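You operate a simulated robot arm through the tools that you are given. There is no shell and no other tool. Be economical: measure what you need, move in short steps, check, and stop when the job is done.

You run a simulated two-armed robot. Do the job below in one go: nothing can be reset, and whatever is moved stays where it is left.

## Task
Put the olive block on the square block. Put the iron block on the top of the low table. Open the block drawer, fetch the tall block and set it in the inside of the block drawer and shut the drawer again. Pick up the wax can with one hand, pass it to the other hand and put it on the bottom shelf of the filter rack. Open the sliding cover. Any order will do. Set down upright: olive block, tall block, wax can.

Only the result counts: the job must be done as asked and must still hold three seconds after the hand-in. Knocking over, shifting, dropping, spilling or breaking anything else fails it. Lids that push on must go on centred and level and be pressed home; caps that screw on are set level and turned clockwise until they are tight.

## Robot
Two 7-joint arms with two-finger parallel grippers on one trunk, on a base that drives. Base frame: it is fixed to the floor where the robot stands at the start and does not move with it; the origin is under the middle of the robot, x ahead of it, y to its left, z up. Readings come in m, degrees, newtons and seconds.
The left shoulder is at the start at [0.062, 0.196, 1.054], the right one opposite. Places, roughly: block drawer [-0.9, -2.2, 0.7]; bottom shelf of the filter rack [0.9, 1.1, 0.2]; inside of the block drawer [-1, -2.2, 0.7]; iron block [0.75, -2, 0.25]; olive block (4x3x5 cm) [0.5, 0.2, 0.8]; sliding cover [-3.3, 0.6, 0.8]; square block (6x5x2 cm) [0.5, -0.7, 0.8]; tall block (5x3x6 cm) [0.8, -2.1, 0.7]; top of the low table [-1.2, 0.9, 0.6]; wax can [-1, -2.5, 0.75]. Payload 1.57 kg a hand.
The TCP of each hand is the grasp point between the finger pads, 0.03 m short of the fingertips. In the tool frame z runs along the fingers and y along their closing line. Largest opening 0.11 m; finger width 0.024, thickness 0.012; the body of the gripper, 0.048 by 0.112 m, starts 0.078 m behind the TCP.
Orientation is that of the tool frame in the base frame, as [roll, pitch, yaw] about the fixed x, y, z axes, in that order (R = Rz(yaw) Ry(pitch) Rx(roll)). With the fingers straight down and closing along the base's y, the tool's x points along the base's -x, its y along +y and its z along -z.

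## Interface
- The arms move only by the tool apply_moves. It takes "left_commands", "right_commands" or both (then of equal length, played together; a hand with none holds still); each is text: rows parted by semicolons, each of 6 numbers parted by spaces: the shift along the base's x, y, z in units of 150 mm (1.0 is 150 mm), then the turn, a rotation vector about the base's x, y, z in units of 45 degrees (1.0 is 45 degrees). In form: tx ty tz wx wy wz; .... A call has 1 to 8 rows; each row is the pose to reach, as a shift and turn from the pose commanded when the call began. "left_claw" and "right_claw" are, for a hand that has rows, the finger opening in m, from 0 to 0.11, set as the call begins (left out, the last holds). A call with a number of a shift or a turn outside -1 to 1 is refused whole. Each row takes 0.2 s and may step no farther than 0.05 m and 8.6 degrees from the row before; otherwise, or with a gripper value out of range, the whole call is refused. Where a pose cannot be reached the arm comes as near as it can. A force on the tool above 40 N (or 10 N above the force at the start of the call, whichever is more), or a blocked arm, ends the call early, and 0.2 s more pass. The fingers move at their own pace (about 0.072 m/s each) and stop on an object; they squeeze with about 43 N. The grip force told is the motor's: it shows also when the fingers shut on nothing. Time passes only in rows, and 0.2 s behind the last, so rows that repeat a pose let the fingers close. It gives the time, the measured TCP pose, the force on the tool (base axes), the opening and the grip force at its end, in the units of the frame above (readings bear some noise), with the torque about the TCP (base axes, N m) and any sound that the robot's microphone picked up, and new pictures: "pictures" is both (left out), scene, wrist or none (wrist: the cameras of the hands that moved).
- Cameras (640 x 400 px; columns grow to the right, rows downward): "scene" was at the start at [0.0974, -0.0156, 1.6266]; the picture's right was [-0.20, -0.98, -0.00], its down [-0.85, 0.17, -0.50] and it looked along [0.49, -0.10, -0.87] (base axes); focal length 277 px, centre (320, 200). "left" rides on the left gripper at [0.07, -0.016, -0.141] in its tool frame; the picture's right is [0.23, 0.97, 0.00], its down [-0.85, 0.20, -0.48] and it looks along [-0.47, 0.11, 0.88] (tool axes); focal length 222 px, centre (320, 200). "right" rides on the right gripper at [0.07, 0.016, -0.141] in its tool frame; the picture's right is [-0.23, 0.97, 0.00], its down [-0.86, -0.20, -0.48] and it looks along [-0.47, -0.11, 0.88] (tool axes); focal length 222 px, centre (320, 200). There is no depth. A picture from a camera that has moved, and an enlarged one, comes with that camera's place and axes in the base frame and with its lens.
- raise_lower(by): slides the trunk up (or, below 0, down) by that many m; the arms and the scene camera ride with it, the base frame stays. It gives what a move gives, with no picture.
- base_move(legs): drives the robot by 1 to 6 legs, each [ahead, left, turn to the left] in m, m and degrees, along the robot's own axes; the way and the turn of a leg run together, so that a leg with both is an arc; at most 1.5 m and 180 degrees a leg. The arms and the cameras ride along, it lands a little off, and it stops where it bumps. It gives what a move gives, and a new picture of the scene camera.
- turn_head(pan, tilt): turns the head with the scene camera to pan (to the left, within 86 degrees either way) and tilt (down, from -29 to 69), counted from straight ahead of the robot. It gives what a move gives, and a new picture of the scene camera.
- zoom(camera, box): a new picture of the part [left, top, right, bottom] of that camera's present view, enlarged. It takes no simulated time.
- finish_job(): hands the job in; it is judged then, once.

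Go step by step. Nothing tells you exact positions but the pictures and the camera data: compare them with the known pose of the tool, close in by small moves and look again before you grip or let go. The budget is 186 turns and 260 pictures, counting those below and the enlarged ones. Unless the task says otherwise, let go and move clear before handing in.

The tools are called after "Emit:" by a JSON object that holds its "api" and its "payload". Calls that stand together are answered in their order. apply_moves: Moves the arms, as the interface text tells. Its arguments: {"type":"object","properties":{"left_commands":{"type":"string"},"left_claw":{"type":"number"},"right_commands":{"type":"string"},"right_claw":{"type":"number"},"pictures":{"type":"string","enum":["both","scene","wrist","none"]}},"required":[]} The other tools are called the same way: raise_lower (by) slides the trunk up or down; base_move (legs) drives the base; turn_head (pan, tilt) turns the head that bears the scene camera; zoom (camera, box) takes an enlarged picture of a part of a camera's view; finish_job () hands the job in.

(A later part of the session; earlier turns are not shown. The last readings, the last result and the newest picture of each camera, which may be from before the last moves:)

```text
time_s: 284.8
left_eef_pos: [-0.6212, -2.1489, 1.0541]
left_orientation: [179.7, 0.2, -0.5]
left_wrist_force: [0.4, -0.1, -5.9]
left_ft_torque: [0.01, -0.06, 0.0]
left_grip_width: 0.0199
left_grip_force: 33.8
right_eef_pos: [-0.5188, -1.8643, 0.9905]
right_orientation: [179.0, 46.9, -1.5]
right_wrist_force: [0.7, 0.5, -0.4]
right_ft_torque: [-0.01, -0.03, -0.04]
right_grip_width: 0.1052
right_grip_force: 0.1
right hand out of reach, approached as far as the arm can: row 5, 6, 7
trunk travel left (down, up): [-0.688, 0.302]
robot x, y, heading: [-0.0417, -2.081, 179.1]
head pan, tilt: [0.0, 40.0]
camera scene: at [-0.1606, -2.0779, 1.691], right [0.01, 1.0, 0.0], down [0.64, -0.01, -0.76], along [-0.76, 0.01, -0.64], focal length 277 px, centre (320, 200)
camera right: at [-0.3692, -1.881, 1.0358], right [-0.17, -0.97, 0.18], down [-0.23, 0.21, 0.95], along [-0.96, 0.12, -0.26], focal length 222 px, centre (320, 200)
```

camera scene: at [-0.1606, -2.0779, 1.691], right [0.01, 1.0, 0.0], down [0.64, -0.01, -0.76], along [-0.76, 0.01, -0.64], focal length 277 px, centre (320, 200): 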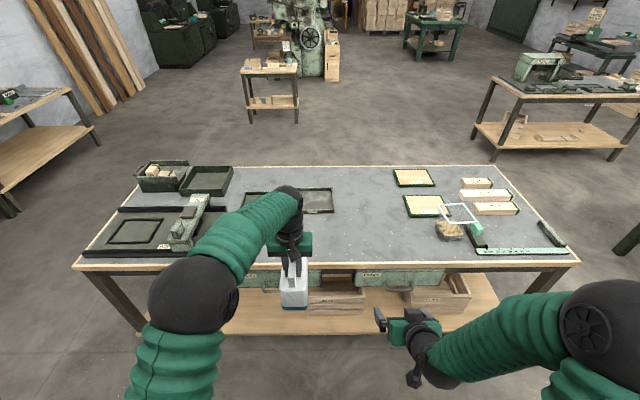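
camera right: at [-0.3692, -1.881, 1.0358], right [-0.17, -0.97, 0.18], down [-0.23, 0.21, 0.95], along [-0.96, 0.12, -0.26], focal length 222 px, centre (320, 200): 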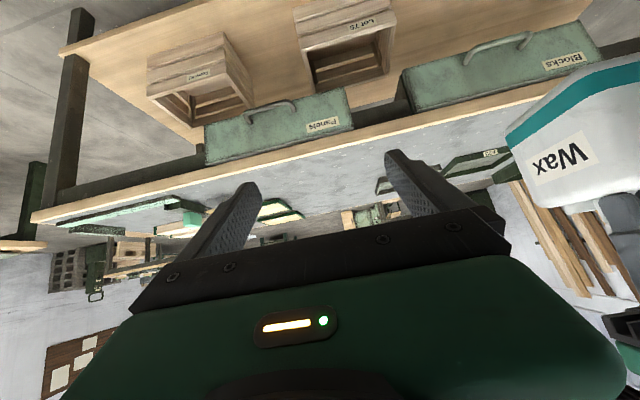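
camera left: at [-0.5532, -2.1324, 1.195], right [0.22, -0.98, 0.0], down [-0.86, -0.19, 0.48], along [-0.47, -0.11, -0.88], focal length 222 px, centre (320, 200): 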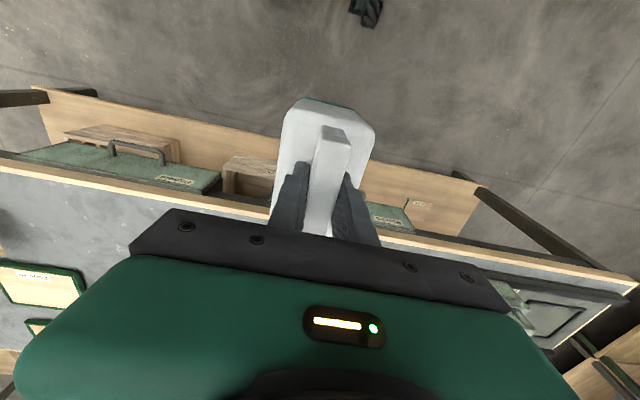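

Emit:
{"api": "apply_moves", "payload": {"left_commands": "-0.1 0 0 0 0 0; -0.2 0 0 0 0 0; -0.3 0 0 0 0 0; -0.4 0 0 0 0 0; -0.4 0 0 0 0 0", "right_commands": "-0.1 -0.2 0 0 0 0; -0.15 -0.4 0 0 0 0; -0.2 -0.6 0 0 0 0; -0.2 -0.8 0 0 0 0; -0.2 -0.95 0 0 0 0", "pictures": "none"}}

Emit:
{"api": "apply_moves", "payload": {"right_commands": "0 -0.2 0 0 0 0; 0 -0.4 0 0 0 0; 0 -0.6 0 0 0 0; 0 -0.8 0 0 0 0; 0 -0.94 0 0 0 0; 0 -0.94 0 0 0 0", "pictures": "both"}}

```text
time_s: 285.9
left_eef_pos: [-0.6827, -2.15, 1.0541]
left_orientation: [179.9, 0.2, -0.4]
left_wrist_force: [-0.3, 0.4, -7.1]
left_ft_torque: [0.02, -0.05, 0.02]
left_grip_width: 0.0197
left_grip_force: 33.4
right_eef_pos: [-0.5503, -2.009, 0.9899]
right_orientation: [179.2, 46.9, -1.5]
right_wrist_force: [-0.1, -0.6, -0.6]
right_ft_torque: [0.06, 0.02, 0.01]
right_grip_width: 0.1051
right_grip_force: 0.1
trunk travel left (down, up): [-0.688, 0.302]
robot x, y, heading: [-0.0399, -2.0777, 179.3]
head pan, tilt: [0.0, 40.0]
```

```text
time_s: 287.6
left_eef_pos: [-0.6806, -2.1487, 1.0534]
left_orientation: [-180.0, 0.1, -0.5]
left_wrist_force: [-0.8, -0.8, -5.7]
left_ft_torque: [0.0, -0.1, -0.02]
left_grip_width: 0.0198
left_grip_force: 33.6
right_eef_pos: [-0.5778, -2.1091, 1.0022]
right_orientation: [178.0, 48.1, -8.0]
right_wrist_force: [-0.2, -0.9, 0.0]
right_ft_torque: [0.03, 0.0, 0.0]
right_grip_width: 0.1052
right_grip_force: 0.1
trunk travel left (down, up): [-0.688, 0.302]
robot x, y, heading: [-0.0436, -2.0789, 179.2]
head pan, tilt: [0.0, 40.0]
stopped in row 6 (right hand): the arm was blocked; the commanded pose is now the measured one
camera scene: at [-0.163, -2.0798, 1.6902], right [0.01, 1.0, 0.0], down [0.65, -0.01, -0.76], along [-0.76, 0.01, -0.65], focal length 277 px, centre (320, 200)
camera right: at [-0.4293, -2.1396, 1.0454], right [-0.26, -0.95, 0.19], down [-0.19, 0.25, 0.95], along [-0.95, 0.21, -0.24], focal length 222 px, centre (320, 200)
```

scene: 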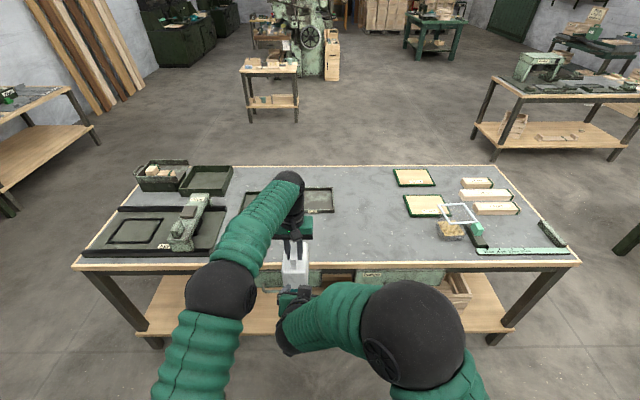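
right: 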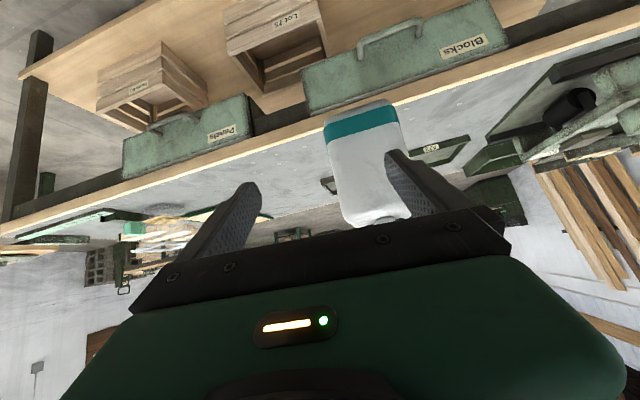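

The right hand hits a joint limit there, so I bring the can over to it instead.

Emit:
{"api": "apply_moves", "payload": {"left_commands": "0 0.2 0 0 0 0; 0 0.4 0 0 0 0; 0 0.6 0 0 0 0; 0 0.8 0 0 0 0; 0 0.8 0 0 0 0", "right_commands": "0.05 0.15 0 0 0 0.05; 0.05 0.3 0 0 0 0.1; 0.05 0.4 -0.05 0 0 0.15; 0.05 0.53 -0.1 0 0 0.15; 0.05 0.53 -0.1 0 0 0.15", "pictures": "both"}}

Emit:
{"api": "zoom", "payload": {"camera": "right", "box": [200, 60, 480, 240]}}

Emit:
{"api": "zoom", "payload": {"camera": "scene", "box": [250, 220, 390, 340]}}

```text
time_s: 288.8
left_eef_pos: [-0.6734, -2.0345, 1.0517]
left_orientation: [179.8, 0.2, -0.6]
left_wrist_force: [0.7, 0.3, -7.3]
left_ft_torque: [0.03, -0.08, 0.0]
left_grip_width: 0.0198
left_grip_force: 33.7
left hand out of reach, approached as far as the arm can: row 4, 5
right_eef_pos: [-0.5668, -2.0348, 0.9876]
right_orientation: [177.9, 48.0, -0.2]
right_wrist_force: [-0.7, -0.7, 0.1]
right_ft_torque: [0.0, 0.03, 0.01]
right_grip_width: 0.105
right_grip_force: 0.0
trunk travel left (down, up): [-0.688, 0.302]
robot x, y, heading: [-0.042, -2.0835, 179.3]
head pan, tilt: [0.0, 40.0]
camera scene: at [-0.1624, -2.0789, 1.6908], right [0.01, 1.0, 0.0], down [0.65, -0.01, -0.76], along [-0.76, 0.01, -0.65], focal length 277 px, centre (320, 200)
camera right: at [-0.4153, -2.0462, 1.0308], right [-0.13, -0.97, 0.19], down [-0.22, 0.22, 0.95], along [-0.97, 0.08, -0.24], focal length 222 px, centre (320, 200)
camera left: at [-0.6033, -2.02, 1.1931], right [0.22, -0.98, 0.0], down [-0.86, -0.19, 0.48], along [-0.47, -0.11, -0.88], focal length 222 px, centre (320, 200)
```

scene: 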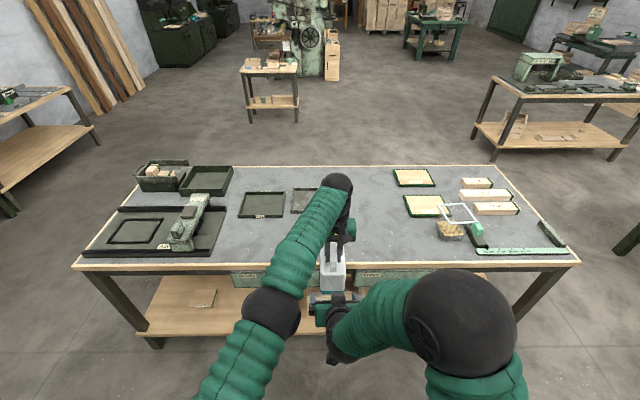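
right: 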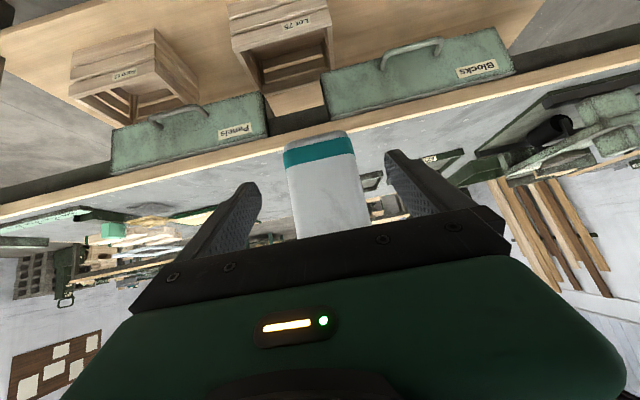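
left: 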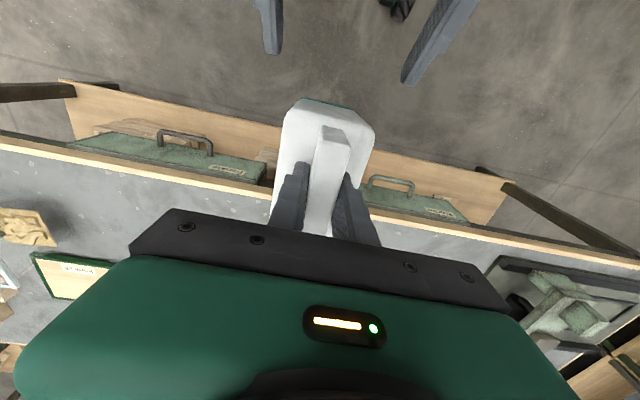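

```text
2.22 times, centred on (340, 150) of right
camera zoom: at [-0.4153, -2.0462, 1.0308], right [-0.13, -0.97, 0.19], down [-0.22, 0.22, 0.95], along [-0.97, 0.08, -0.24], focal length 494 px, centre (276, 311)
```

zoom: 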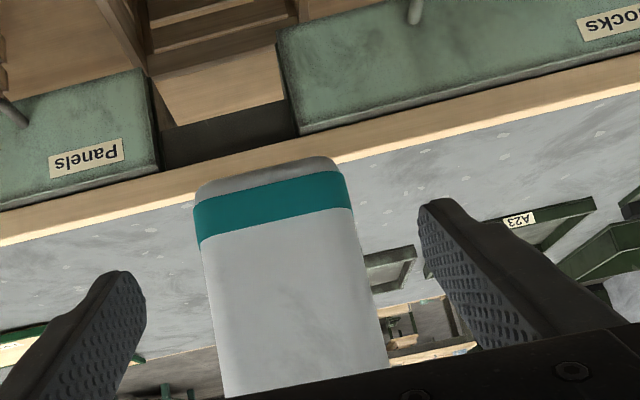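

```text
3.33 times, centred on (320, 280) of scene
camera zoom: at [-0.1624, -2.0789, 1.6908], right [0.01, 1.0, 0.0], down [0.65, -0.01, -0.76], along [-0.76, 0.01, -0.65], focal length 923 px, centre (320, -67)
```

zoom: 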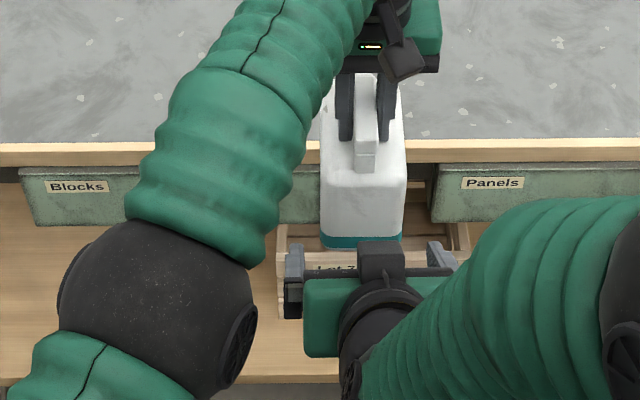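

Both hands line up. I move the right hand in around the can's body.

Emit:
{"api": "apply_moves", "payload": {"right_commands": "-0.15 0 -0.03 0 0 0; -0.3 0 -0.06 0 0 0; -0.45 0 -0.1 0 0 0; -0.58 0 -0.1 0 0 0; -0.58 0 -0.1 0 0 0", "right_claw": 0.105, "pictures": "both"}}

Emit:
{"api": "zoom", "payload": {"camera": "right", "box": [200, 60, 480, 240]}}

Emit:
{"api": "zoom", "payload": {"camera": "scene", "box": [250, 220, 390, 340]}}

```text
time_s: 289.9
left_eef_pos: [-0.6723, -2.0349, 1.0524]
left_orientation: [179.8, 0.3, -0.5]
left_wrist_force: [0.1, 0.7, -6.6]
left_ft_torque: [-0.03, -0.08, 0.01]
left_grip_width: 0.0202
left_grip_force: 33.1
right_eef_pos: [-0.6529, -2.036, 0.972]
right_orientation: [177.9, 47.9, -0.3]
right_wrist_force: [-0.6, -0.1, -0.1]
right_ft_torque: [-0.01, 0.0, -0.03]
right_grip_width: 0.1052
right_grip_force: 0.1
trunk travel left (down, up): [-0.688, 0.302]
robot x, y, heading: [-0.0411, -2.0774, 179.5]
head pan, tilt: [0.0, 40.0]
camera scene: at [-0.1631, -2.0783, 1.6908], right [0.01, 1.0, 0.0], down [0.65, -0.01, -0.76], along [-0.76, 0.01, -0.65], focal length 277 px, centre (320, 200)
camera right: at [-0.5029, -2.0468, 1.0152], right [-0.13, -0.97, 0.19], down [-0.22, 0.22, 0.95], along [-0.97, 0.08, -0.24], focal length 222 px, centre (320, 200)
```

scene: 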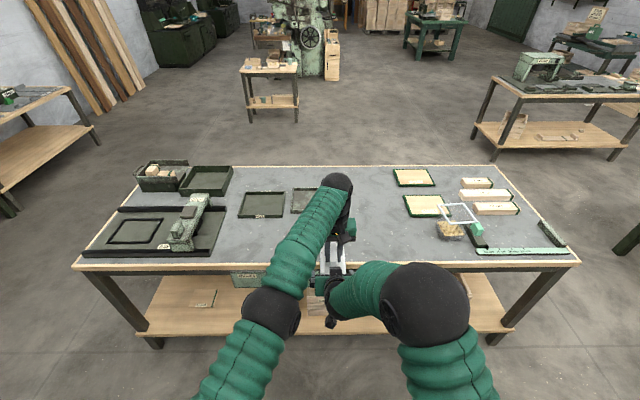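
right: 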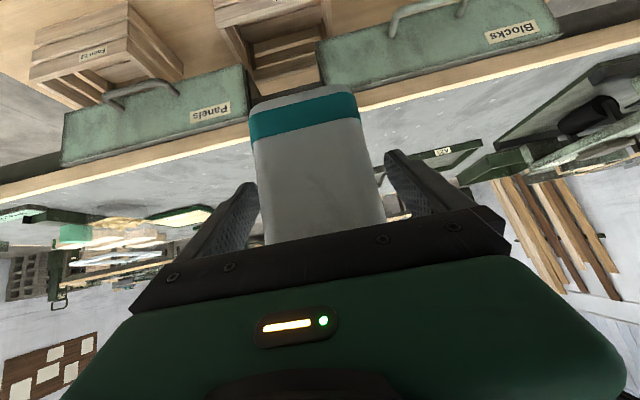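

```text
2.22 times, centred on (340, 150) of right
camera zoom: at [-0.5029, -2.0468, 1.0152], right [-0.13, -0.97, 0.19], down [-0.22, 0.22, 0.95], along [-0.97, 0.08, -0.24], focal length 494 px, centre (276, 311)
```

zoom: 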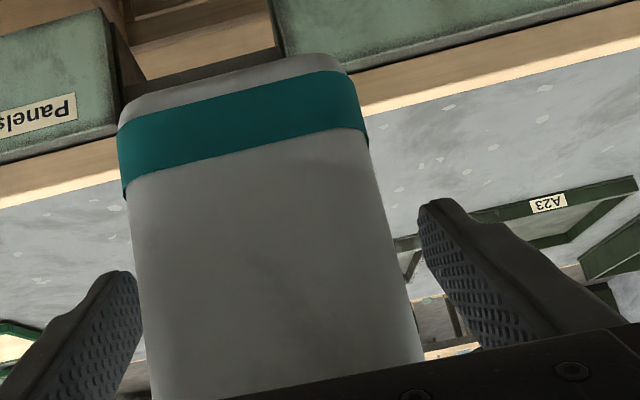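

```text
3.33 times, centred on (320, 280) of scene
camera zoom: at [-0.1631, -2.0783, 1.6908], right [0.01, 1.0, 0.0], down [0.65, -0.01, -0.76], along [-0.76, 0.01, -0.65], focal length 923 px, centre (320, -67)
```

zoom: 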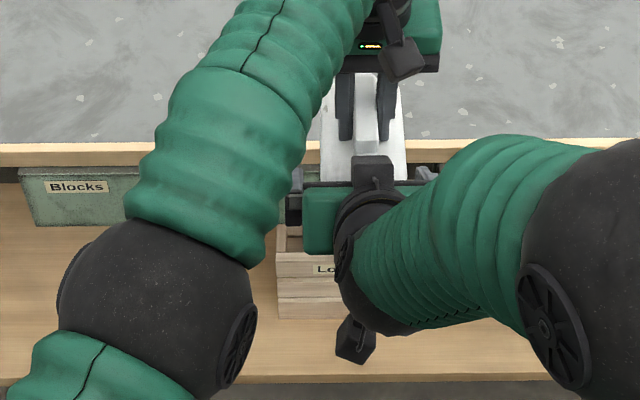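

Emit:
{"api": "apply_moves", "payload": {"right_commands": "0 0.033 0 0 0 0; -0.05 0.033 0 0 0 0; -0.05 0.033 0 0 0 0", "pictures": "none"}}

Emit:
{"api": "apply_moves", "payload": {"right_commands": "0 0 0 0 0 0; 0 0 0 0 0 0; 0 0 0 0 0 0", "right_claw": 0.0, "pictures": "wrist"}}

```text
time_s: 290.8
left_eef_pos: [-0.6731, -2.0354, 1.0525]
left_orientation: [179.8, 0.2, -0.5]
left_wrist_force: [0.0, -0.9, -6.9]
left_ft_torque: [-0.01, -0.1, 0.0]
left_grip_width: 0.0201
left_grip_force: 33.8
right_eef_pos: [-0.6626, -2.0307, 0.9715]
right_orientation: [177.9, 47.9, -0.1]
right_wrist_force: [-0.6, 0.2, 0.5]
right_ft_torque: [-0.01, -0.05, -0.01]
right_grip_width: 0.1051
right_grip_force: 0.0
trunk travel left (down, up): [-0.688, 0.302]
robot x, y, heading: [-0.0414, -2.0833, 179.3]
head pan, tilt: [0.0, 40.0]
```

```text
time_s: 291.6
left_eef_pos: [-0.6739, -2.0326, 1.052]
left_orientation: [180.0, 0.3, -0.5]
left_wrist_force: [-9.8, 24.2, -12.5]
left_ft_torque: [-0.62, -0.2, 1.19]
left_grip_width: 0.0207
left_grip_force: 34.2
right_eef_pos: [-0.6609, -2.0333, 0.9717]
right_orientation: [177.9, 47.9, 0.2]
right_wrist_force: [9.3, -24.4, 4.7]
right_ft_torque: [2.5, 0.96, -0.85]
right_grip_width: 0.0766
right_grip_force: 42.7
trunk travel left (down, up): [-0.688, 0.302]
robot x, y, heading: [-0.0426, -2.0854, 179.3]
head pan, tilt: [0.0, 40.0]
camera right: at [-0.5094, -2.0436, 1.014], right [-0.12, -0.97, 0.19], down [-0.22, 0.22, 0.95], along [-0.97, 0.07, -0.25], focal length 222 px, centre (320, 200)
```

right: 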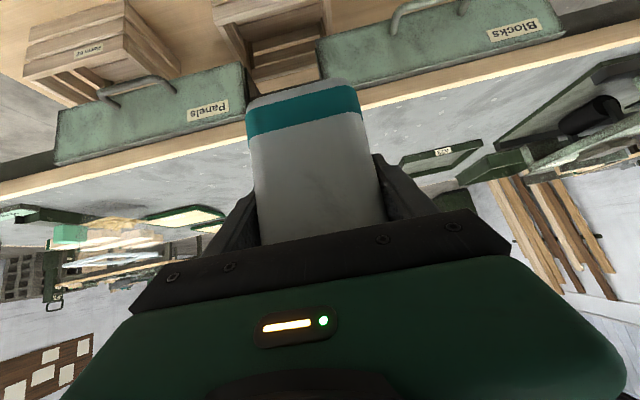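

The right hand grips the can body (0.077 m). Now the left hand lets go and rises.

Emit:
{"api": "apply_moves", "payload": {"left_commands": "0 0 0 0 0 0; 0 0 0 0 0 0; 0 0 0 0 0 0", "left_claw": 0.05, "pictures": "none"}}

Emit:
{"api": "apply_moves", "payload": {"left_commands": "0 0 0.2 0 0 0; 0 0 0.4 0 0 0; 0 -0.1 0.6 0 0 0; 0 -0.3 0.8 0 0 0; 0 -0.5 0.9 0 0 0; 0 -0.8 0.9 0 0 0", "pictures": "both"}}

```text
time_s: 292.4
left_eef_pos: [-0.6743, -2.036, 1.0529]
left_orientation: [179.9, 0.1, -0.4]
left_wrist_force: [-0.5, 0.0, -0.1]
left_ft_torque: [0.02, 0.01, 0.0]
left_grip_width: 0.0498
left_grip_force: 0.0
right_eef_pos: [-0.6611, -2.0296, 0.9702]
right_orientation: [177.9, 47.9, -0.2]
right_wrist_force: [-1.0, -1.1, -7.1]
right_ft_torque: [0.02, -0.18, 0.03]
right_grip_width: 0.0752
right_grip_force: 43.3
trunk travel left (down, up): [-0.688, 0.302]
robot x, y, heading: [-0.0429, -2.0791, 179.2]
head pan, tilt: [0.0, 40.0]
```

```text
time_s: 293.8
left_eef_pos: [-0.6731, -2.1598, 1.1851]
left_orientation: [-179.9, 0.3, -0.6]
left_wrist_force: [0.1, -0.8, -0.7]
left_ft_torque: [-0.01, 0.0, 0.0]
left_grip_width: 0.0499
left_grip_force: 0.1
left hand out of reach, approached as far as the arm can: row 1, 2, 3, 4, 5
right_eef_pos: [-0.661, -2.0326, 0.9709]
right_orientation: [178.2, 47.9, 0.0]
right_wrist_force: [0.2, -0.3, -6.2]
right_ft_torque: [-0.02, -0.15, -0.04]
right_grip_width: 0.0752
right_grip_force: 43.2
trunk travel left (down, up): [-0.688, 0.302]
robot x, y, heading: [-0.0425, -2.075, 179.3]
head pan, tilt: [0.0, 40.0]
camera scene: at [-0.1634, -2.0817, 1.6907], right [0.01, 1.0, 0.0], down [0.65, -0.01, -0.76], along [-0.76, 0.01, -0.65], focal length 277 px, centre (320, 200)
camera left: at [-0.6032, -2.1443, 1.3265], right [0.22, -0.98, 0.0], down [-0.86, -0.19, 0.48], along [-0.47, -0.11, -0.88], focal length 222 px, centre (320, 200)
```

scene: 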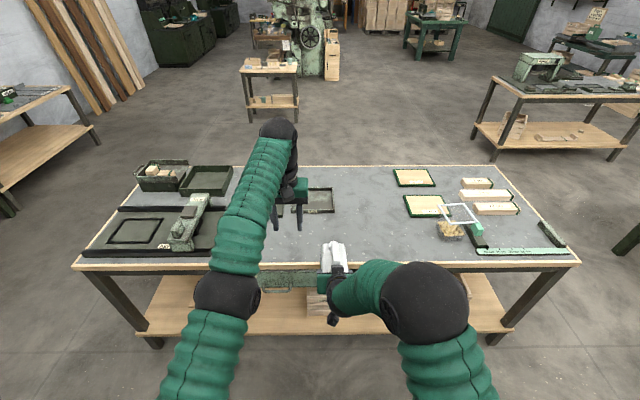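
left: 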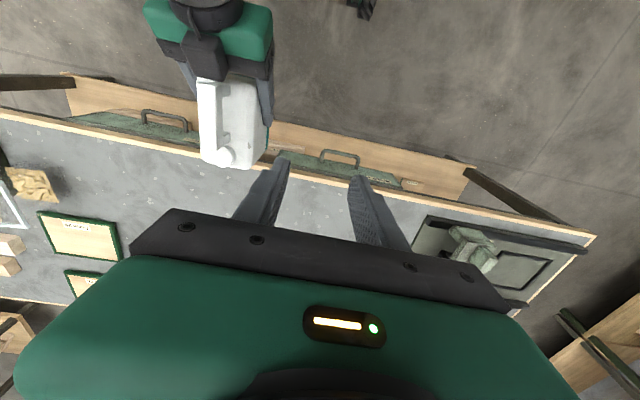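

The can has been passed over. I pull the left hand in and drive toward the filter rack.

Emit:
{"api": "apply_moves", "payload": {"left_commands": "0.1 -0.2 0 0 0 0; 0.3 -0.4 0 0 0 0; 0.5 -0.6 0 0 0 0; 0.7 -0.8 0 0 0 0; 0.9 -1 0 0 0 0", "pictures": "none"}}

Emit:
{"api": "base_move", "payload": {"legs": [[0, 0, -89.5], [1.3, 0.2, 0], [1.3, 0.0, 0]]}}

Emit:
{"api": "turn_head", "payload": {"pan": -60, "tilt": 35}}

```text
time_s: 294.9
left_eef_pos: [-0.6729, -2.2964, 1.2039]
left_orientation: [-179.9, 0.0, -0.5]
left_wrist_force: [0.0, 0.2, -0.4]
left_ft_torque: [0.02, 0.02, 0.0]
left_grip_width: 0.0501
left_grip_force: 0.0
left hand out of reach, approached as far as the arm can: row 1, 2, 3, 4, 5
right_eef_pos: [-0.6619, -2.0331, 0.9712]
right_orientation: [178.1, 47.9, -0.1]
right_wrist_force: [-0.4, 0.6, -7.2]
right_ft_torque: [0.03, -0.16, -0.02]
right_grip_width: 0.0753
right_grip_force: 43.3
trunk travel left (down, up): [-0.688, 0.302]
robot x, y, heading: [-0.0407, -2.08, 179.3]
head pan, tilt: [0.0, 40.0]
```

```text
time_s: 311.4
left_eef_pos: [-0.4246, 1.1343, 1.2026]
left_orientation: [179.9, 0.1, -90.4]
left_wrist_force: [-0.6, 0.7, 0.4]
left_ft_torque: [-0.01, -0.01, 0.03]
left_grip_width: 0.0502
left_grip_force: 0.0
right_eef_pos: [-0.1619, 1.1226, 0.9719]
right_orientation: [178.0, 47.9, -90.3]
right_wrist_force: [0.3, -0.2, -7.0]
right_ft_torque: [-0.12, -0.03, -0.03]
right_grip_width: 0.0753
right_grip_force: 43.1
trunk travel left (down, up): [-0.688, 0.302]
robot x, y, heading: [-0.2146, 0.5041, 89.5]
head pan, tilt: [0.0, 40.0]
camera scene: at [-0.2116, 0.6233, 1.6908], right [1.0, -0.01, 0.0], down [-0.01, -0.65, -0.76], along [0.01, 0.76, -0.65], focal length 277 px, centre (320, 200)
```

scene: 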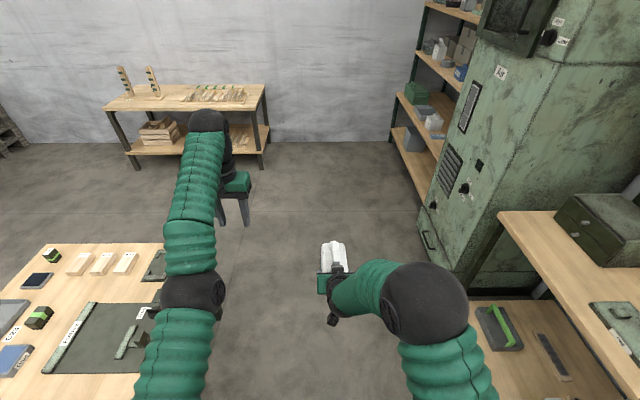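

```text
time_s: 312.7
left_eef_pos: [-0.425, 1.1343, 1.2065]
left_orientation: [179.9, 0.2, -90.5]
left_wrist_force: [-0.2, 0.2, -0.6]
left_ft_torque: [-0.02, -0.05, 0.02]
left_grip_width: 0.0499
left_grip_force: 0.1
right_eef_pos: [-0.1633, 1.1204, 0.9727]
right_orientation: [178.1, 48.0, -90.2]
right_wrist_force: [-0.2, -0.9, -6.6]
right_ft_torque: [-0.16, 0.0, 0.03]
right_grip_width: 0.0753
right_grip_force: 43.1
trunk travel left (down, up): [-0.688, 0.302]
robot x, y, heading: [-0.2101, 0.5019, 89.7]
head pan, tilt: [-60.0, 35.0]
camera scene: at [-0.1358, 0.5826, 1.6985], right [0.49, -0.87, 0.0], down [-0.5, -0.29, -0.82], along [0.71, 0.4, -0.57], focal length 277 px, centre (320, 200)
```

scene: 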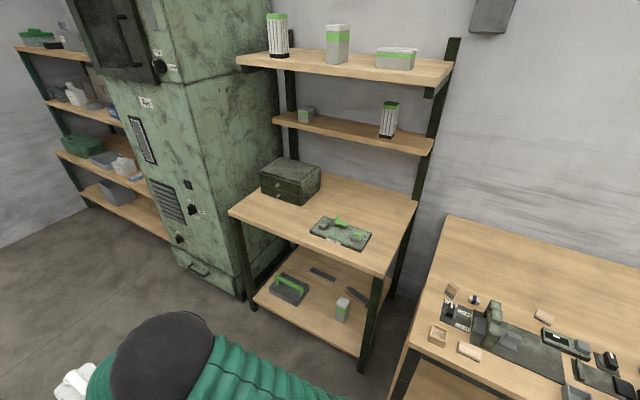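

Emit:
{"api": "zoom", "payload": {"camera": "scene", "box": [220, 220, 420, 370]}}

```text
2.67 times, centred on (320, 295) of scene
camera zoom: at [-0.1358, 0.5826, 1.6985], right [0.49, -0.87, 0.0], down [-0.5, -0.29, -0.82], along [0.71, 0.4, -0.57], focal length 738 px, centre (320, -53)
```

zoom: 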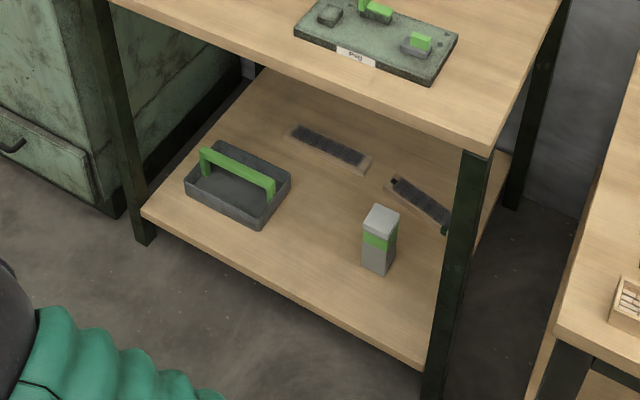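

The bottom shelf has a free spot at about [0.67, 1.06], between the tray and the small can. I tuck the left hand out of the way, drive up and turn to face the rack.

Emit:
{"api": "apply_moves", "payload": {"left_commands": "-0.15 -0.25 0 0 0 0; -0.3 -0.5 0 0 0 0; -0.45 -0.75 0 0 0 0; -0.6 -1 0 0 0 0; -0.8 -1 0 0 0 0; -0.8 -1 0 0 0 0", "pictures": "none"}}

Emit:
{"api": "apply_moves", "payload": {"left_commands": "-0.1 -0.25 -0.1 0 0 0; -0.2 -0.5 -0.2 0 0 0; -0.3 -0.75 -0.3 0 0 0; -0.4 -0.9 -0.4 0 0 0; -0.4 -0.9 -0.4 0 0 0", "pictures": "none"}}

Emit:
{"api": "base_move", "payload": {"legs": [[0.6, 0, 0], [0, 0, -89.7]]}}

Emit:
{"api": "turn_head", "payload": {"pan": 0, "tilt": 50}}

```text
time_s: 314.1
left_eef_pos: [-0.5779, 1.1007, 1.2193]
left_orientation: [180.0, 0.2, -90.5]
left_wrist_force: [-0.1, -0.5, 1.0]
left_ft_torque: [0.02, 0.02, -0.01]
left_grip_width: 0.0502
left_grip_force: 0.2
left hand out of reach, approached as far as the arm can: row 1, 2, 3, 4, 5, 6
right_eef_pos: [-0.1631, 1.1201, 0.971]
right_orientation: [177.9, 48.0, -90.1]
right_wrist_force: [-0.1, -0.5, -7.6]
right_ft_torque: [-0.21, -0.04, 0.02]
right_grip_width: 0.0753
right_grip_force: 43.4
trunk travel left (down, up): [-0.688, 0.302]
robot x, y, heading: [-0.2095, 0.5038, 89.3]
head pan, tilt: [-60.0, 35.0]
```

```text
time_s: 315.3
left_eef_pos: [-0.6875, 1.0692, 1.1899]
left_orientation: [179.9, 0.1, -90.5]
left_wrist_force: [-0.4, 0.2, -0.3]
left_ft_torque: [-0.01, 0.0, -0.02]
left_grip_width: 0.05
left_grip_force: 0.0
left hand out of reach, approached as far as the arm can: row 1, 2, 3, 4, 5
right_eef_pos: [-0.163, 1.1209, 0.9714]
right_orientation: [178.0, 48.0, -90.0]
right_wrist_force: [-0.2, 0.7, -6.6]
right_ft_torque: [-0.22, 0.02, -0.01]
right_grip_width: 0.0753
right_grip_force: 42.8
trunk travel left (down, up): [-0.688, 0.302]
robot x, y, heading: [-0.2119, 0.5024, 89.6]
head pan, tilt: [-60.0, 35.0]
```

```text
time_s: 322.6
left_eef_pos: [0.3611, 1.5865, 1.1889]
left_orientation: [-180.0, 0.0, 179.4]
left_wrist_force: [0.1, 0.8, 0.2]
left_ft_torque: [0.0, 0.01, 0.01]
left_grip_width: 0.05
left_grip_force: 0.1
right_eef_pos: [0.4123, 1.0613, 0.9722]
right_orientation: [178.1, 48.0, 179.8]
right_wrist_force: [-0.3, 0.8, -7.1]
right_ft_torque: [0.01, 0.17, 0.01]
right_grip_width: 0.0755
right_grip_force: 43.0
trunk travel left (down, up): [-0.688, 0.302]
robot x, y, heading: [-0.2071, 1.1135, -0.8]
head pan, tilt: [-60.0, 35.0]
camera scene: at [-0.1274, 1.0375, 1.6986], right [-0.87, -0.49, 0.0], down [-0.28, 0.5, -0.82], along [0.4, -0.72, -0.57], focal length 277 px, centre (320, 200)
```

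scene: 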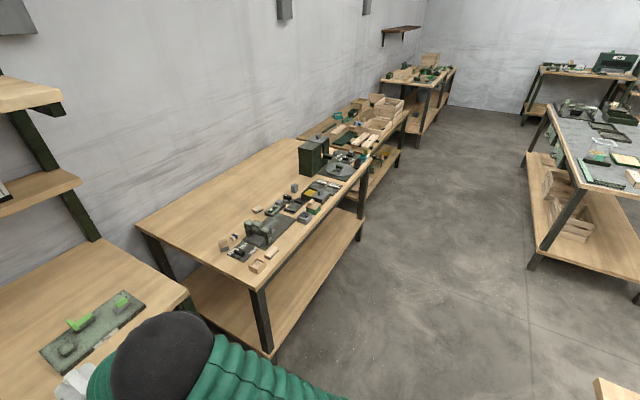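

```text
time_s: 323.9
left_eef_pos: [0.3605, 1.5869, 1.1907]
left_orientation: [179.9, 0.2, 179.4]
left_wrist_force: [0.3, 0.4, -0.2]
left_ft_torque: [0.02, 0.01, 0.02]
left_grip_width: 0.0501
left_grip_force: 0.0
right_eef_pos: [0.4099, 1.0629, 0.9733]
right_orientation: [178.0, 48.1, 179.6]
right_wrist_force: [-0.3, -0.9, -8.0]
right_ft_torque: [-0.01, 0.2, 0.03]
right_grip_width: 0.0754
right_grip_force: 42.7
trunk travel left (down, up): [-0.688, 0.302]
robot x, y, heading: [-0.2051, 1.1141, -0.7]
head pan, tilt: [0.0, 50.0]
camera scene: at [-0.0934, 1.113, 1.6766], right [-0.01, -1.0, 0.0], down [-0.77, 0.01, -0.64], along [0.64, -0.01, -0.77], focal length 277 px, centre (320, 200)
```

scene: 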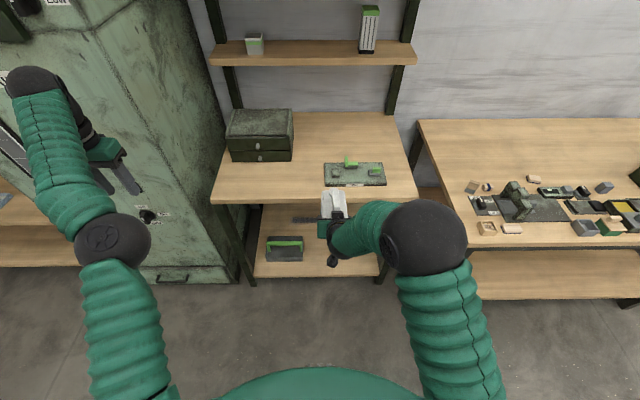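

Emit:
{"api": "base_move", "payload": {"legs": [[-0.12, 0, 0.7]]}}

Emit:
{"api": "raise_lower", "payload": {"by": -0.3}}

Emit:
{"api": "apply_moves", "payload": {"left_commands": "-0.2 0 0.05 0 0 0; -0.4 0 0.1 0 0 0; -0.6 0 0.15 0 0 0; -0.8 0 0.2 0 0 0; -1 0 0.25 0 0 0; -1 0 0.25 0 0 0", "pictures": "scene"}}

```text
time_s: 325.1
left_eef_pos: [0.2376, 1.5958, 1.19]
left_orientation: [179.8, 0.1, -179.8]
left_wrist_force: [0.9, 0.4, 0.5]
left_ft_torque: [-0.01, 0.0, 0.0]
left_grip_width: 0.0502
left_grip_force: 0.0
right_eef_pos: [0.2913, 1.0696, 0.9729]
right_orientation: [178.1, 48.0, -179.5]
right_wrist_force: [0.2, -0.5, -5.6]
right_ft_torque: [0.04, 0.18, -0.01]
right_grip_width: 0.0752
right_grip_force: 43.3
trunk travel left (down, up): [-0.688, 0.302]
robot x, y, heading: [-0.3211, 1.1088, 0.1]
head pan, tilt: [0.0, 50.0]
camera scene: at [-0.2084, 1.1148, 1.6763], right [0.0, -1.0, 0.0], down [-0.77, 0.0, -0.64], along [0.64, 0.0, -0.77], focal length 277 px, centre (320, 200)
```

scene: 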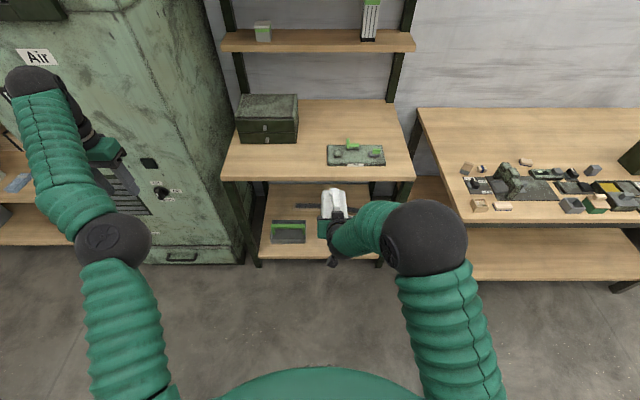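

```text
time_s: 328.1
left_eef_pos: [0.2332, 1.5929, 0.8938]
left_orientation: [179.7, 0.3, 179.6]
left_wrist_force: [-0.4, 0.4, -0.2]
left_ft_torque: [0.03, -0.03, 0.01]
left_grip_width: 0.05
left_grip_force: 0.1
right_eef_pos: [0.2882, 1.0691, 0.6753]
right_orientation: [178.0, 48.4, -179.5]
right_wrist_force: [-0.7, 0.3, -7.5]
right_ft_torque: [0.0, 0.2, -0.04]
right_grip_width: 0.0753
right_grip_force: 43.2
trunk travel left (down, up): [-0.388, 0.602]
robot x, y, heading: [-0.3285, 1.1136, 0.1]
head pan, tilt: [0.0, 50.0]
```

```text
time_s: 329.5
left_eef_pos: [0.0893, 1.5917, 0.936]
left_orientation: [179.3, 0.5, -179.9]
left_wrist_force: [0.8, -0.9, -1.3]
left_ft_torque: [0.09, 0.08, 0.02]
left_grip_width: 0.0501
left_grip_force: 0.0
left hand out of reach, approached as far as the arm can: row 1, 2, 3, 4
right_eef_pos: [0.2919, 1.0613, 0.6682]
right_orientation: [177.4, 47.7, 179.9]
right_wrist_force: [0.8, -0.6, -7.5]
right_ft_torque: [0.04, 0.17, 0.02]
right_grip_width: 0.0752
right_grip_force: 43.3
trunk travel left (down, up): [-0.388, 0.602]
robot x, y, heading: [-0.329, 1.1113, -0.2]
head pan, tilt: [0.0, 50.0]
camera scene: at [-0.2071, 1.1027, 1.3755], right [0.0, -1.0, -0.01], down [-0.77, 0.0, -0.64], along [0.64, 0.01, -0.77], focal length 277 px, centre (320, 200)
```

scene: 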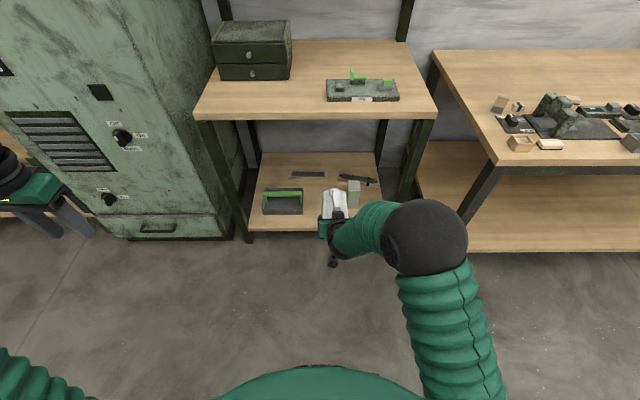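

Emit:
{"api": "raise_lower", "payload": {"by": -0.25}}

Emit:
{"api": "base_move", "payload": {"legs": [[0.15, 0.01, 0]]}}

Emit:
{"api": "zoom", "payload": {"camera": "right", "box": [0, 0, 639, 399]}}

```text
time_s: 332.1
left_eef_pos: [0.0814, 1.6002, 0.6835]
left_orientation: [180.0, 0.4, -179.8]
left_wrist_force: [0.4, 0.1, -0.2]
left_ft_torque: [-0.03, 0.0, -0.02]
left_grip_width: 0.0502
left_grip_force: 0.0
right_eef_pos: [0.2885, 1.0702, 0.4257]
right_orientation: [178.0, 48.2, -179.6]
right_wrist_force: [-0.5, -0.6, -7.5]
right_ft_torque: [-0.03, 0.19, -0.01]
right_grip_width: 0.0752
right_grip_force: 43.5
trunk travel left (down, up): [-0.138, 0.852]
robot x, y, heading: [-0.3242, 1.1137, 0.2]
head pan, tilt: [0.0, 50.0]
```

```text
time_s: 333.5
left_eef_pos: [0.2321, 1.6098, 0.6836]
left_orientation: [180.0, 0.3, -179.6]
left_wrist_force: [-0.7, -0.2, -0.4]
left_ft_torque: [0.0, 0.01, -0.02]
left_grip_width: 0.0502
left_grip_force: 0.0
right_eef_pos: [0.4412, 1.0809, 0.4258]
right_orientation: [178.0, 48.2, -179.5]
right_wrist_force: [-0.7, -0.3, -7.0]
right_ft_torque: [0.0, 0.15, -0.01]
right_grip_width: 0.0755
right_grip_force: 43.4
trunk travel left (down, up): [-0.138, 0.852]
robot x, y, heading: [-0.1718, 1.1234, 0.2]
head pan, tilt: [0.0, 50.0]
camera scene: at [-0.062, 1.1248, 1.1266], right [0.0, -1.0, 0.0], down [-0.77, 0.0, -0.64], along [0.64, 0.0, -0.77], focal length 277 px, centre (320, 200)
```

scene: 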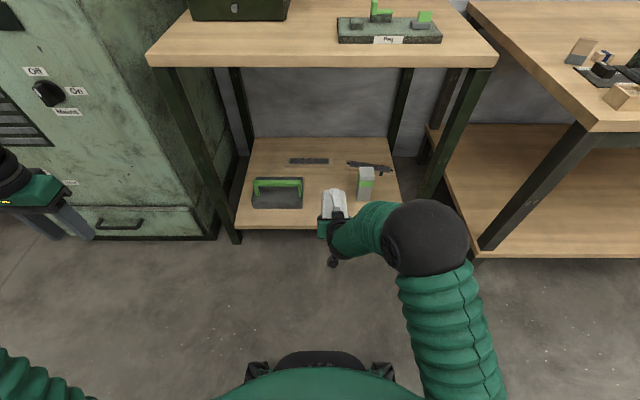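

```text
1.00 times, centred on (320, 200) of right (not enlarged: the box is as wide or as high as the picture)
camera zoom: at [0.2879, 1.0921, 0.4665], right [0.12, 0.97, 0.19], down [0.22, -0.21, 0.95], along [0.97, -0.07, -0.24], focal length 222 px, centre (320, 200)
```

zoom: 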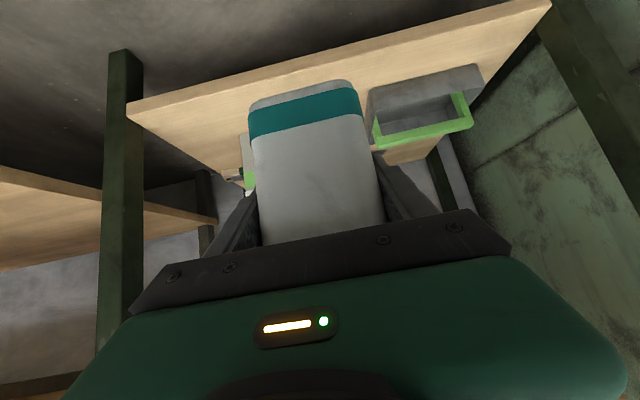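

Emit:
{"api": "zoom", "payload": {"camera": "scene", "box": [230, 130, 420, 250]}}

Emit:
{"api": "zoom", "payload": {"camera": "right", "box": [200, 50, 500, 230]}}

```text
3.33 times, centred on (325, 190) of scene
camera zoom: at [-0.062, 1.1248, 1.1266], right [0.0, -1.0, 0.0], down [-0.77, 0.0, -0.64], along [0.64, 0.0, -0.77], focal length 923 px, centre (303, 233)
```

zoom: 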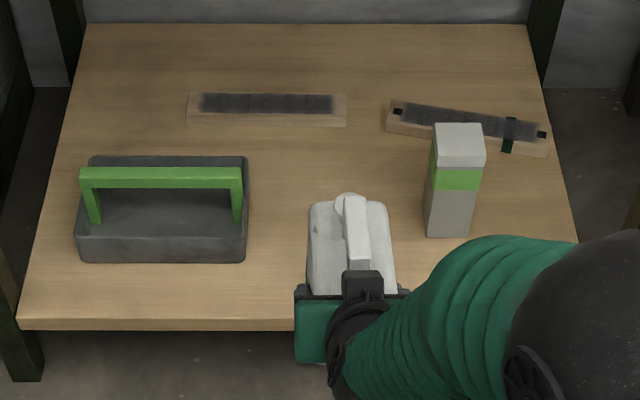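

```text
2.13 times, centred on (350, 140) of right
camera zoom: at [0.2879, 1.0921, 0.4665], right [0.12, 0.97, 0.19], down [0.22, -0.21, 0.95], along [0.97, -0.07, -0.24], focal length 474 px, centre (256, 328)
```

zoom: 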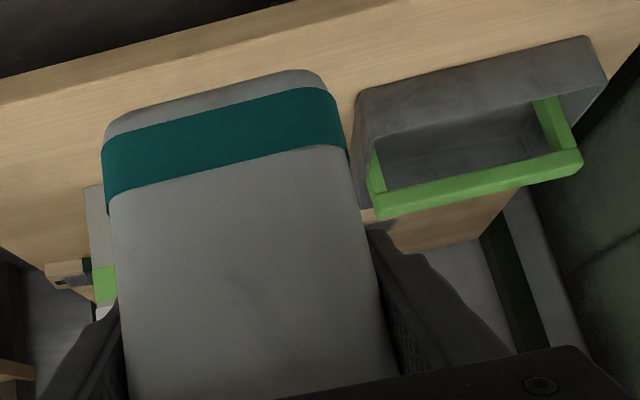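

Shelf z is about 0.164, front edge x 0.596; the free gap spans y 0.96 to 1.20. I drive in a little and lower further.

Emit:
{"api": "base_move", "payload": {"legs": [[0.12, 0, -0.2]]}}

Emit:
{"api": "raise_lower", "payload": {"by": -0.1}}

Emit:
{"api": "apply_moves", "payload": {"right_commands": "0.15 0 0 0 0 0; 0.3 0 0 0 0 0; 0.45 0 0 0 0 0; 0.6 0 0 0 0 0; 0.65 0 0 0 0 0; 0.65 0 0 0 0 0", "pictures": "both"}}

Emit:
{"api": "zoom", "payload": {"camera": "scene", "box": [230, 130, 420, 250]}}

```text
time_s: 334.7
left_eef_pos: [0.3533, 1.6105, 0.6836]
left_orientation: [179.9, 0.5, -179.9]
left_wrist_force: [0.2, -0.2, -0.5]
left_ft_torque: [0.01, 0.04, 0.0]
left_grip_width: 0.0501
left_grip_force: 0.0
right_eef_pos: [0.5604, 1.0816, 0.4254]
right_orientation: [178.1, 48.2, -179.6]
right_wrist_force: [-0.1, 0.0, -6.8]
right_ft_torque: [-0.01, 0.2, -0.02]
right_grip_width: 0.0752
right_grip_force: 43.0
trunk travel left (down, up): [-0.138, 0.852]
robot x, y, heading: [-0.0495, 1.1192, 0.2]
head pan, tilt: [0.0, 50.0]
camera scene: at [0.0583, 1.125, 1.1266], right [0.0, -1.0, 0.0], down [-0.77, 0.0, -0.64], along [0.64, 0.0, -0.77], focal length 277 px, centre (320, 200)
```

scene: 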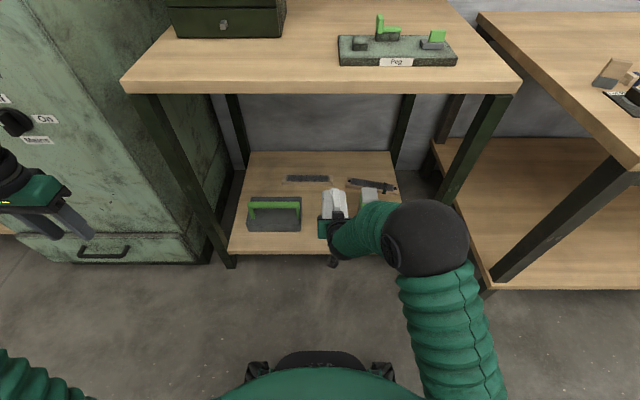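

```text
time_s: 336.1
left_eef_pos: [0.3517, 1.6098, 0.5857]
left_orientation: [179.8, 0.6, -179.8]
left_wrist_force: [0.1, 0.5, -0.2]
left_ft_torque: [-0.02, -0.01, 0.04]
left_grip_width: 0.0504
left_grip_force: 0.0
right_eef_pos: [0.558, 1.0798, 0.3284]
right_orientation: [177.9, 48.4, -179.7]
right_wrist_force: [-0.6, -0.1, -7.2]
right_ft_torque: [-0.02, 0.21, 0.02]
right_grip_width: 0.0754
right_grip_force: 42.9
trunk travel left (down, up): [-0.038, 0.952]
robot x, y, heading: [-0.0515, 1.1242, 0.3]
head pan, tilt: [0.0, 50.0]
```

```text
time_s: 337.4
left_eef_pos: [0.3517, 1.6094, 0.5855]
left_orientation: [180.0, 0.5, -179.8]
left_wrist_force: [0.0, 0.2, -0.5]
left_ft_torque: [0.0, -0.03, 0.0]
left_grip_width: 0.0501
left_grip_force: 0.1
right_eef_pos: [0.6558, 1.0792, 0.3255]
right_orientation: [177.9, 48.3, -179.6]
right_wrist_force: [0.1, 0.5, -6.7]
right_ft_torque: [0.0, 0.2, 0.0]
right_grip_width: 0.0755
right_grip_force: 43.3
trunk travel left (down, up): [-0.038, 0.952]
robot x, y, heading: [-0.0529, 1.1248, 0.3]
head pan, tilt: [0.0, 50.0]
camera scene: at [0.0576, 1.1249, 1.0267], right [0.0, -1.0, 0.0], down [-0.77, 0.0, -0.64], along [0.64, 0.0, -0.77], focal length 277 px, centre (320, 200)
camera right: at [0.5031, 1.0906, 0.3675], right [0.12, 0.97, 0.19], down [0.22, -0.21, 0.95], along [0.97, -0.07, -0.24], focal length 222 px, centre (320, 200)
```

scene: 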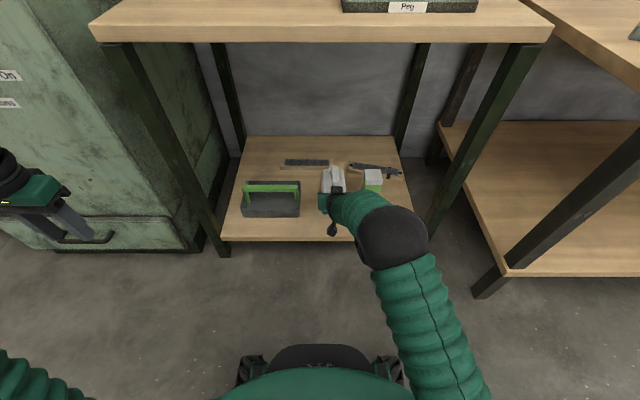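
right: 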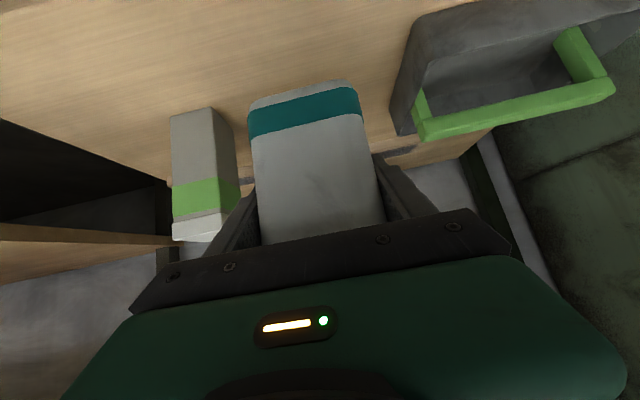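

```text
3.33 times, centred on (325, 190) of scene
camera zoom: at [0.0576, 1.1249, 1.0267], right [0.0, -1.0, 0.0], down [-0.77, 0.0, -0.64], along [0.64, 0.0, -0.77], focal length 923 px, centre (303, 233)
```

zoom: 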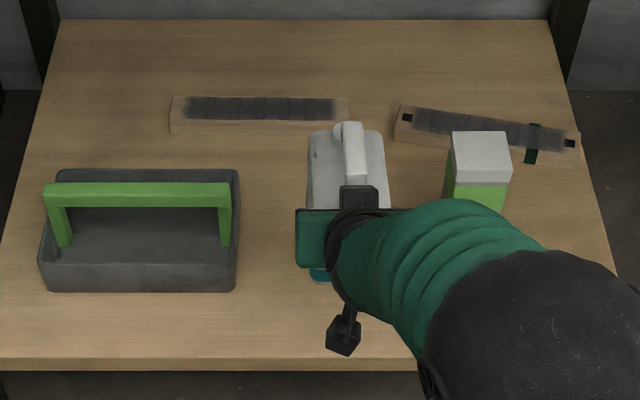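

Emit:
{"api": "apply_moves", "payload": {"right_commands": "0 0 -0.2 0 0 0; 0 0 -0.4 0 0 0; 0 0 -0.52 0 0 0; 0 0 -0.52 0 0 0", "pictures": "both"}}

Emit:
{"api": "zoom", "payload": {"camera": "right", "box": [150, 50, 500, 250]}}

```text
time_s: 338.4
left_eef_pos: [0.3515, 1.6099, 0.5846]
left_orientation: [179.9, 0.6, -179.8]
left_wrist_force: [-0.2, 0.3, 0.7]
left_ft_torque: [0.02, 0.01, -0.02]
left_grip_width: 0.0502
left_grip_force: 0.0
right_eef_pos: [0.657, 1.08, 0.2478]
right_orientation: [177.9, 48.3, -179.6]
right_wrist_force: [-0.5, -0.7, -6.7]
right_ft_torque: [-0.02, 0.2, 0.0]
right_grip_width: 0.0752
right_grip_force: 43.1
trunk travel left (down, up): [-0.038, 0.952]
robot x, y, heading: [-0.0552, 1.1229, 0.1]
head pan, tilt: [0.0, 50.0]
camera scene: at [0.0577, 1.1248, 1.0267], right [0.0, -1.0, 0.0], down [-0.77, 0.0, -0.64], along [0.64, 0.0, -0.77], focal length 277 px, centre (320, 200)
camera right: at [0.5038, 1.0908, 0.2894], right [0.12, 0.97, 0.19], down [0.22, -0.22, 0.95], along [0.97, -0.07, -0.24], focal length 222 px, centre (320, 200)
```

scene: 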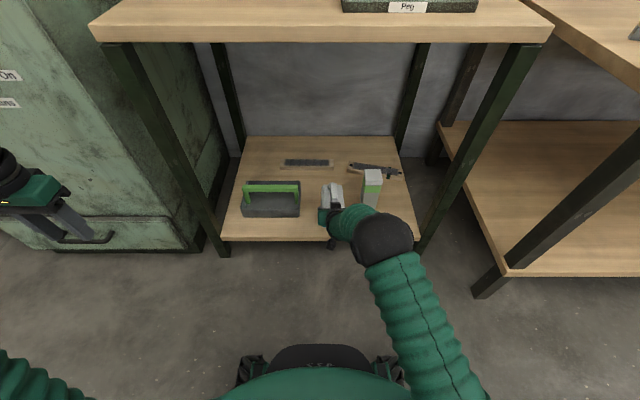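
right: 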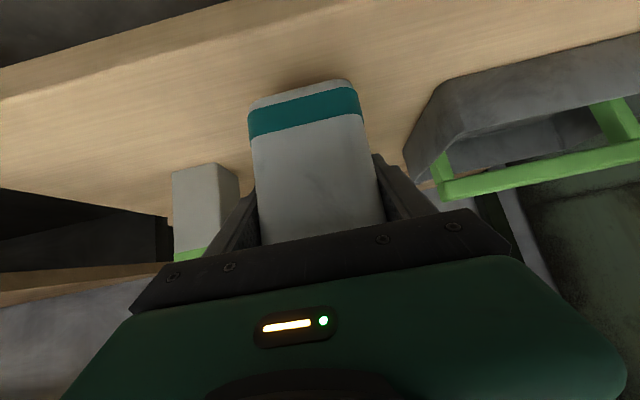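

```text
1.83 times, centred on (325, 150) of right
camera zoom: at [0.5038, 1.0908, 0.2894], right [0.12, 0.97, 0.19], down [0.22, -0.22, 0.95], along [0.97, -0.07, -0.24], focal length 406 px, centre (311, 291)
```

zoom: 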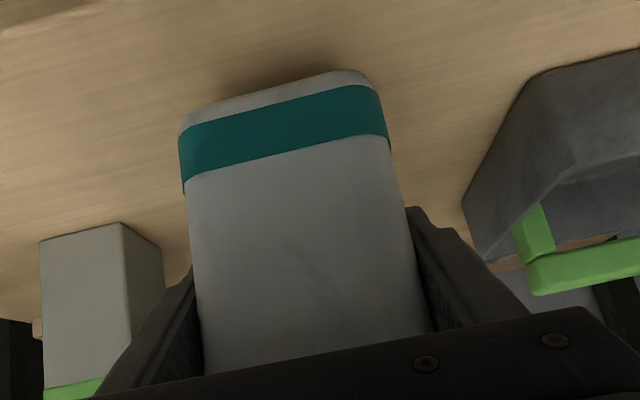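

Clear on both sides. I lower slowly until contact.

Emit:
{"api": "apply_moves", "payload": {"right_commands": "0 0 -0.04 0 0 0; 0 0 -0.08 0 0 0; 0 0 -0.11 0 0 0; 0 0 -0.13 0 0 0; 0 0 -0.15 0 0 0; 0 0 -0.17 0 0 0; 0 0 -0.19 0 0 0; 0 0 -0.21 0 0 0", "pictures": "wrist"}}

```text
time_s: 340.2
left_eef_pos: [0.349, 1.6078, 0.587]
left_orientation: [179.8, 0.8, -179.7]
left_wrist_force: [-0.1, 0.1, -0.3]
left_ft_torque: [-0.02, -0.01, 0.03]
left_grip_width: 0.0498
left_grip_force: 0.0
right_eef_pos: [0.6626, 1.0799, 0.2292]
right_orientation: [177.8, 49.7, -179.6]
right_wrist_force: [-2.5, 1.5, 20.4]
right_ft_torque: [-0.96, 0.98, -0.06]
right_grip_width: 0.0751
right_grip_force: 42.8
trunk travel left (down, up): [-0.038, 0.952]
robot x, y, heading: [-0.0529, 1.1255, 0.0]
head pan, tilt: [0.0, 50.0]
stopped in row 8 (right hand): the force on the tool passed its limit at 42 N (the readings are from after the stop); the commanded pose is now the measured one
camera right: at [0.5079, 1.0909, 0.2668], right [0.11, 0.97, 0.2], down [0.2, -0.22, 0.96], along [0.97, -0.07, -0.22], focal length 222 px, centre (320, 200)
```

right: 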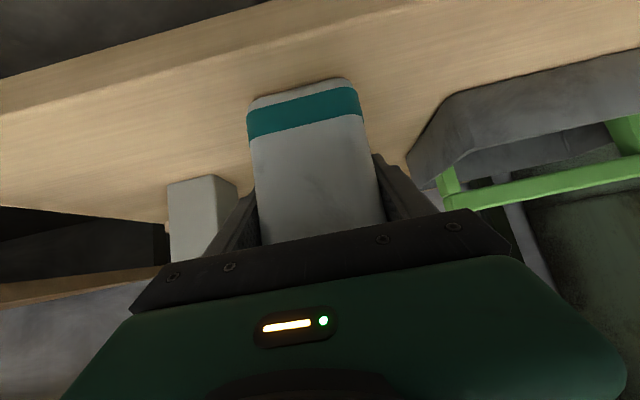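

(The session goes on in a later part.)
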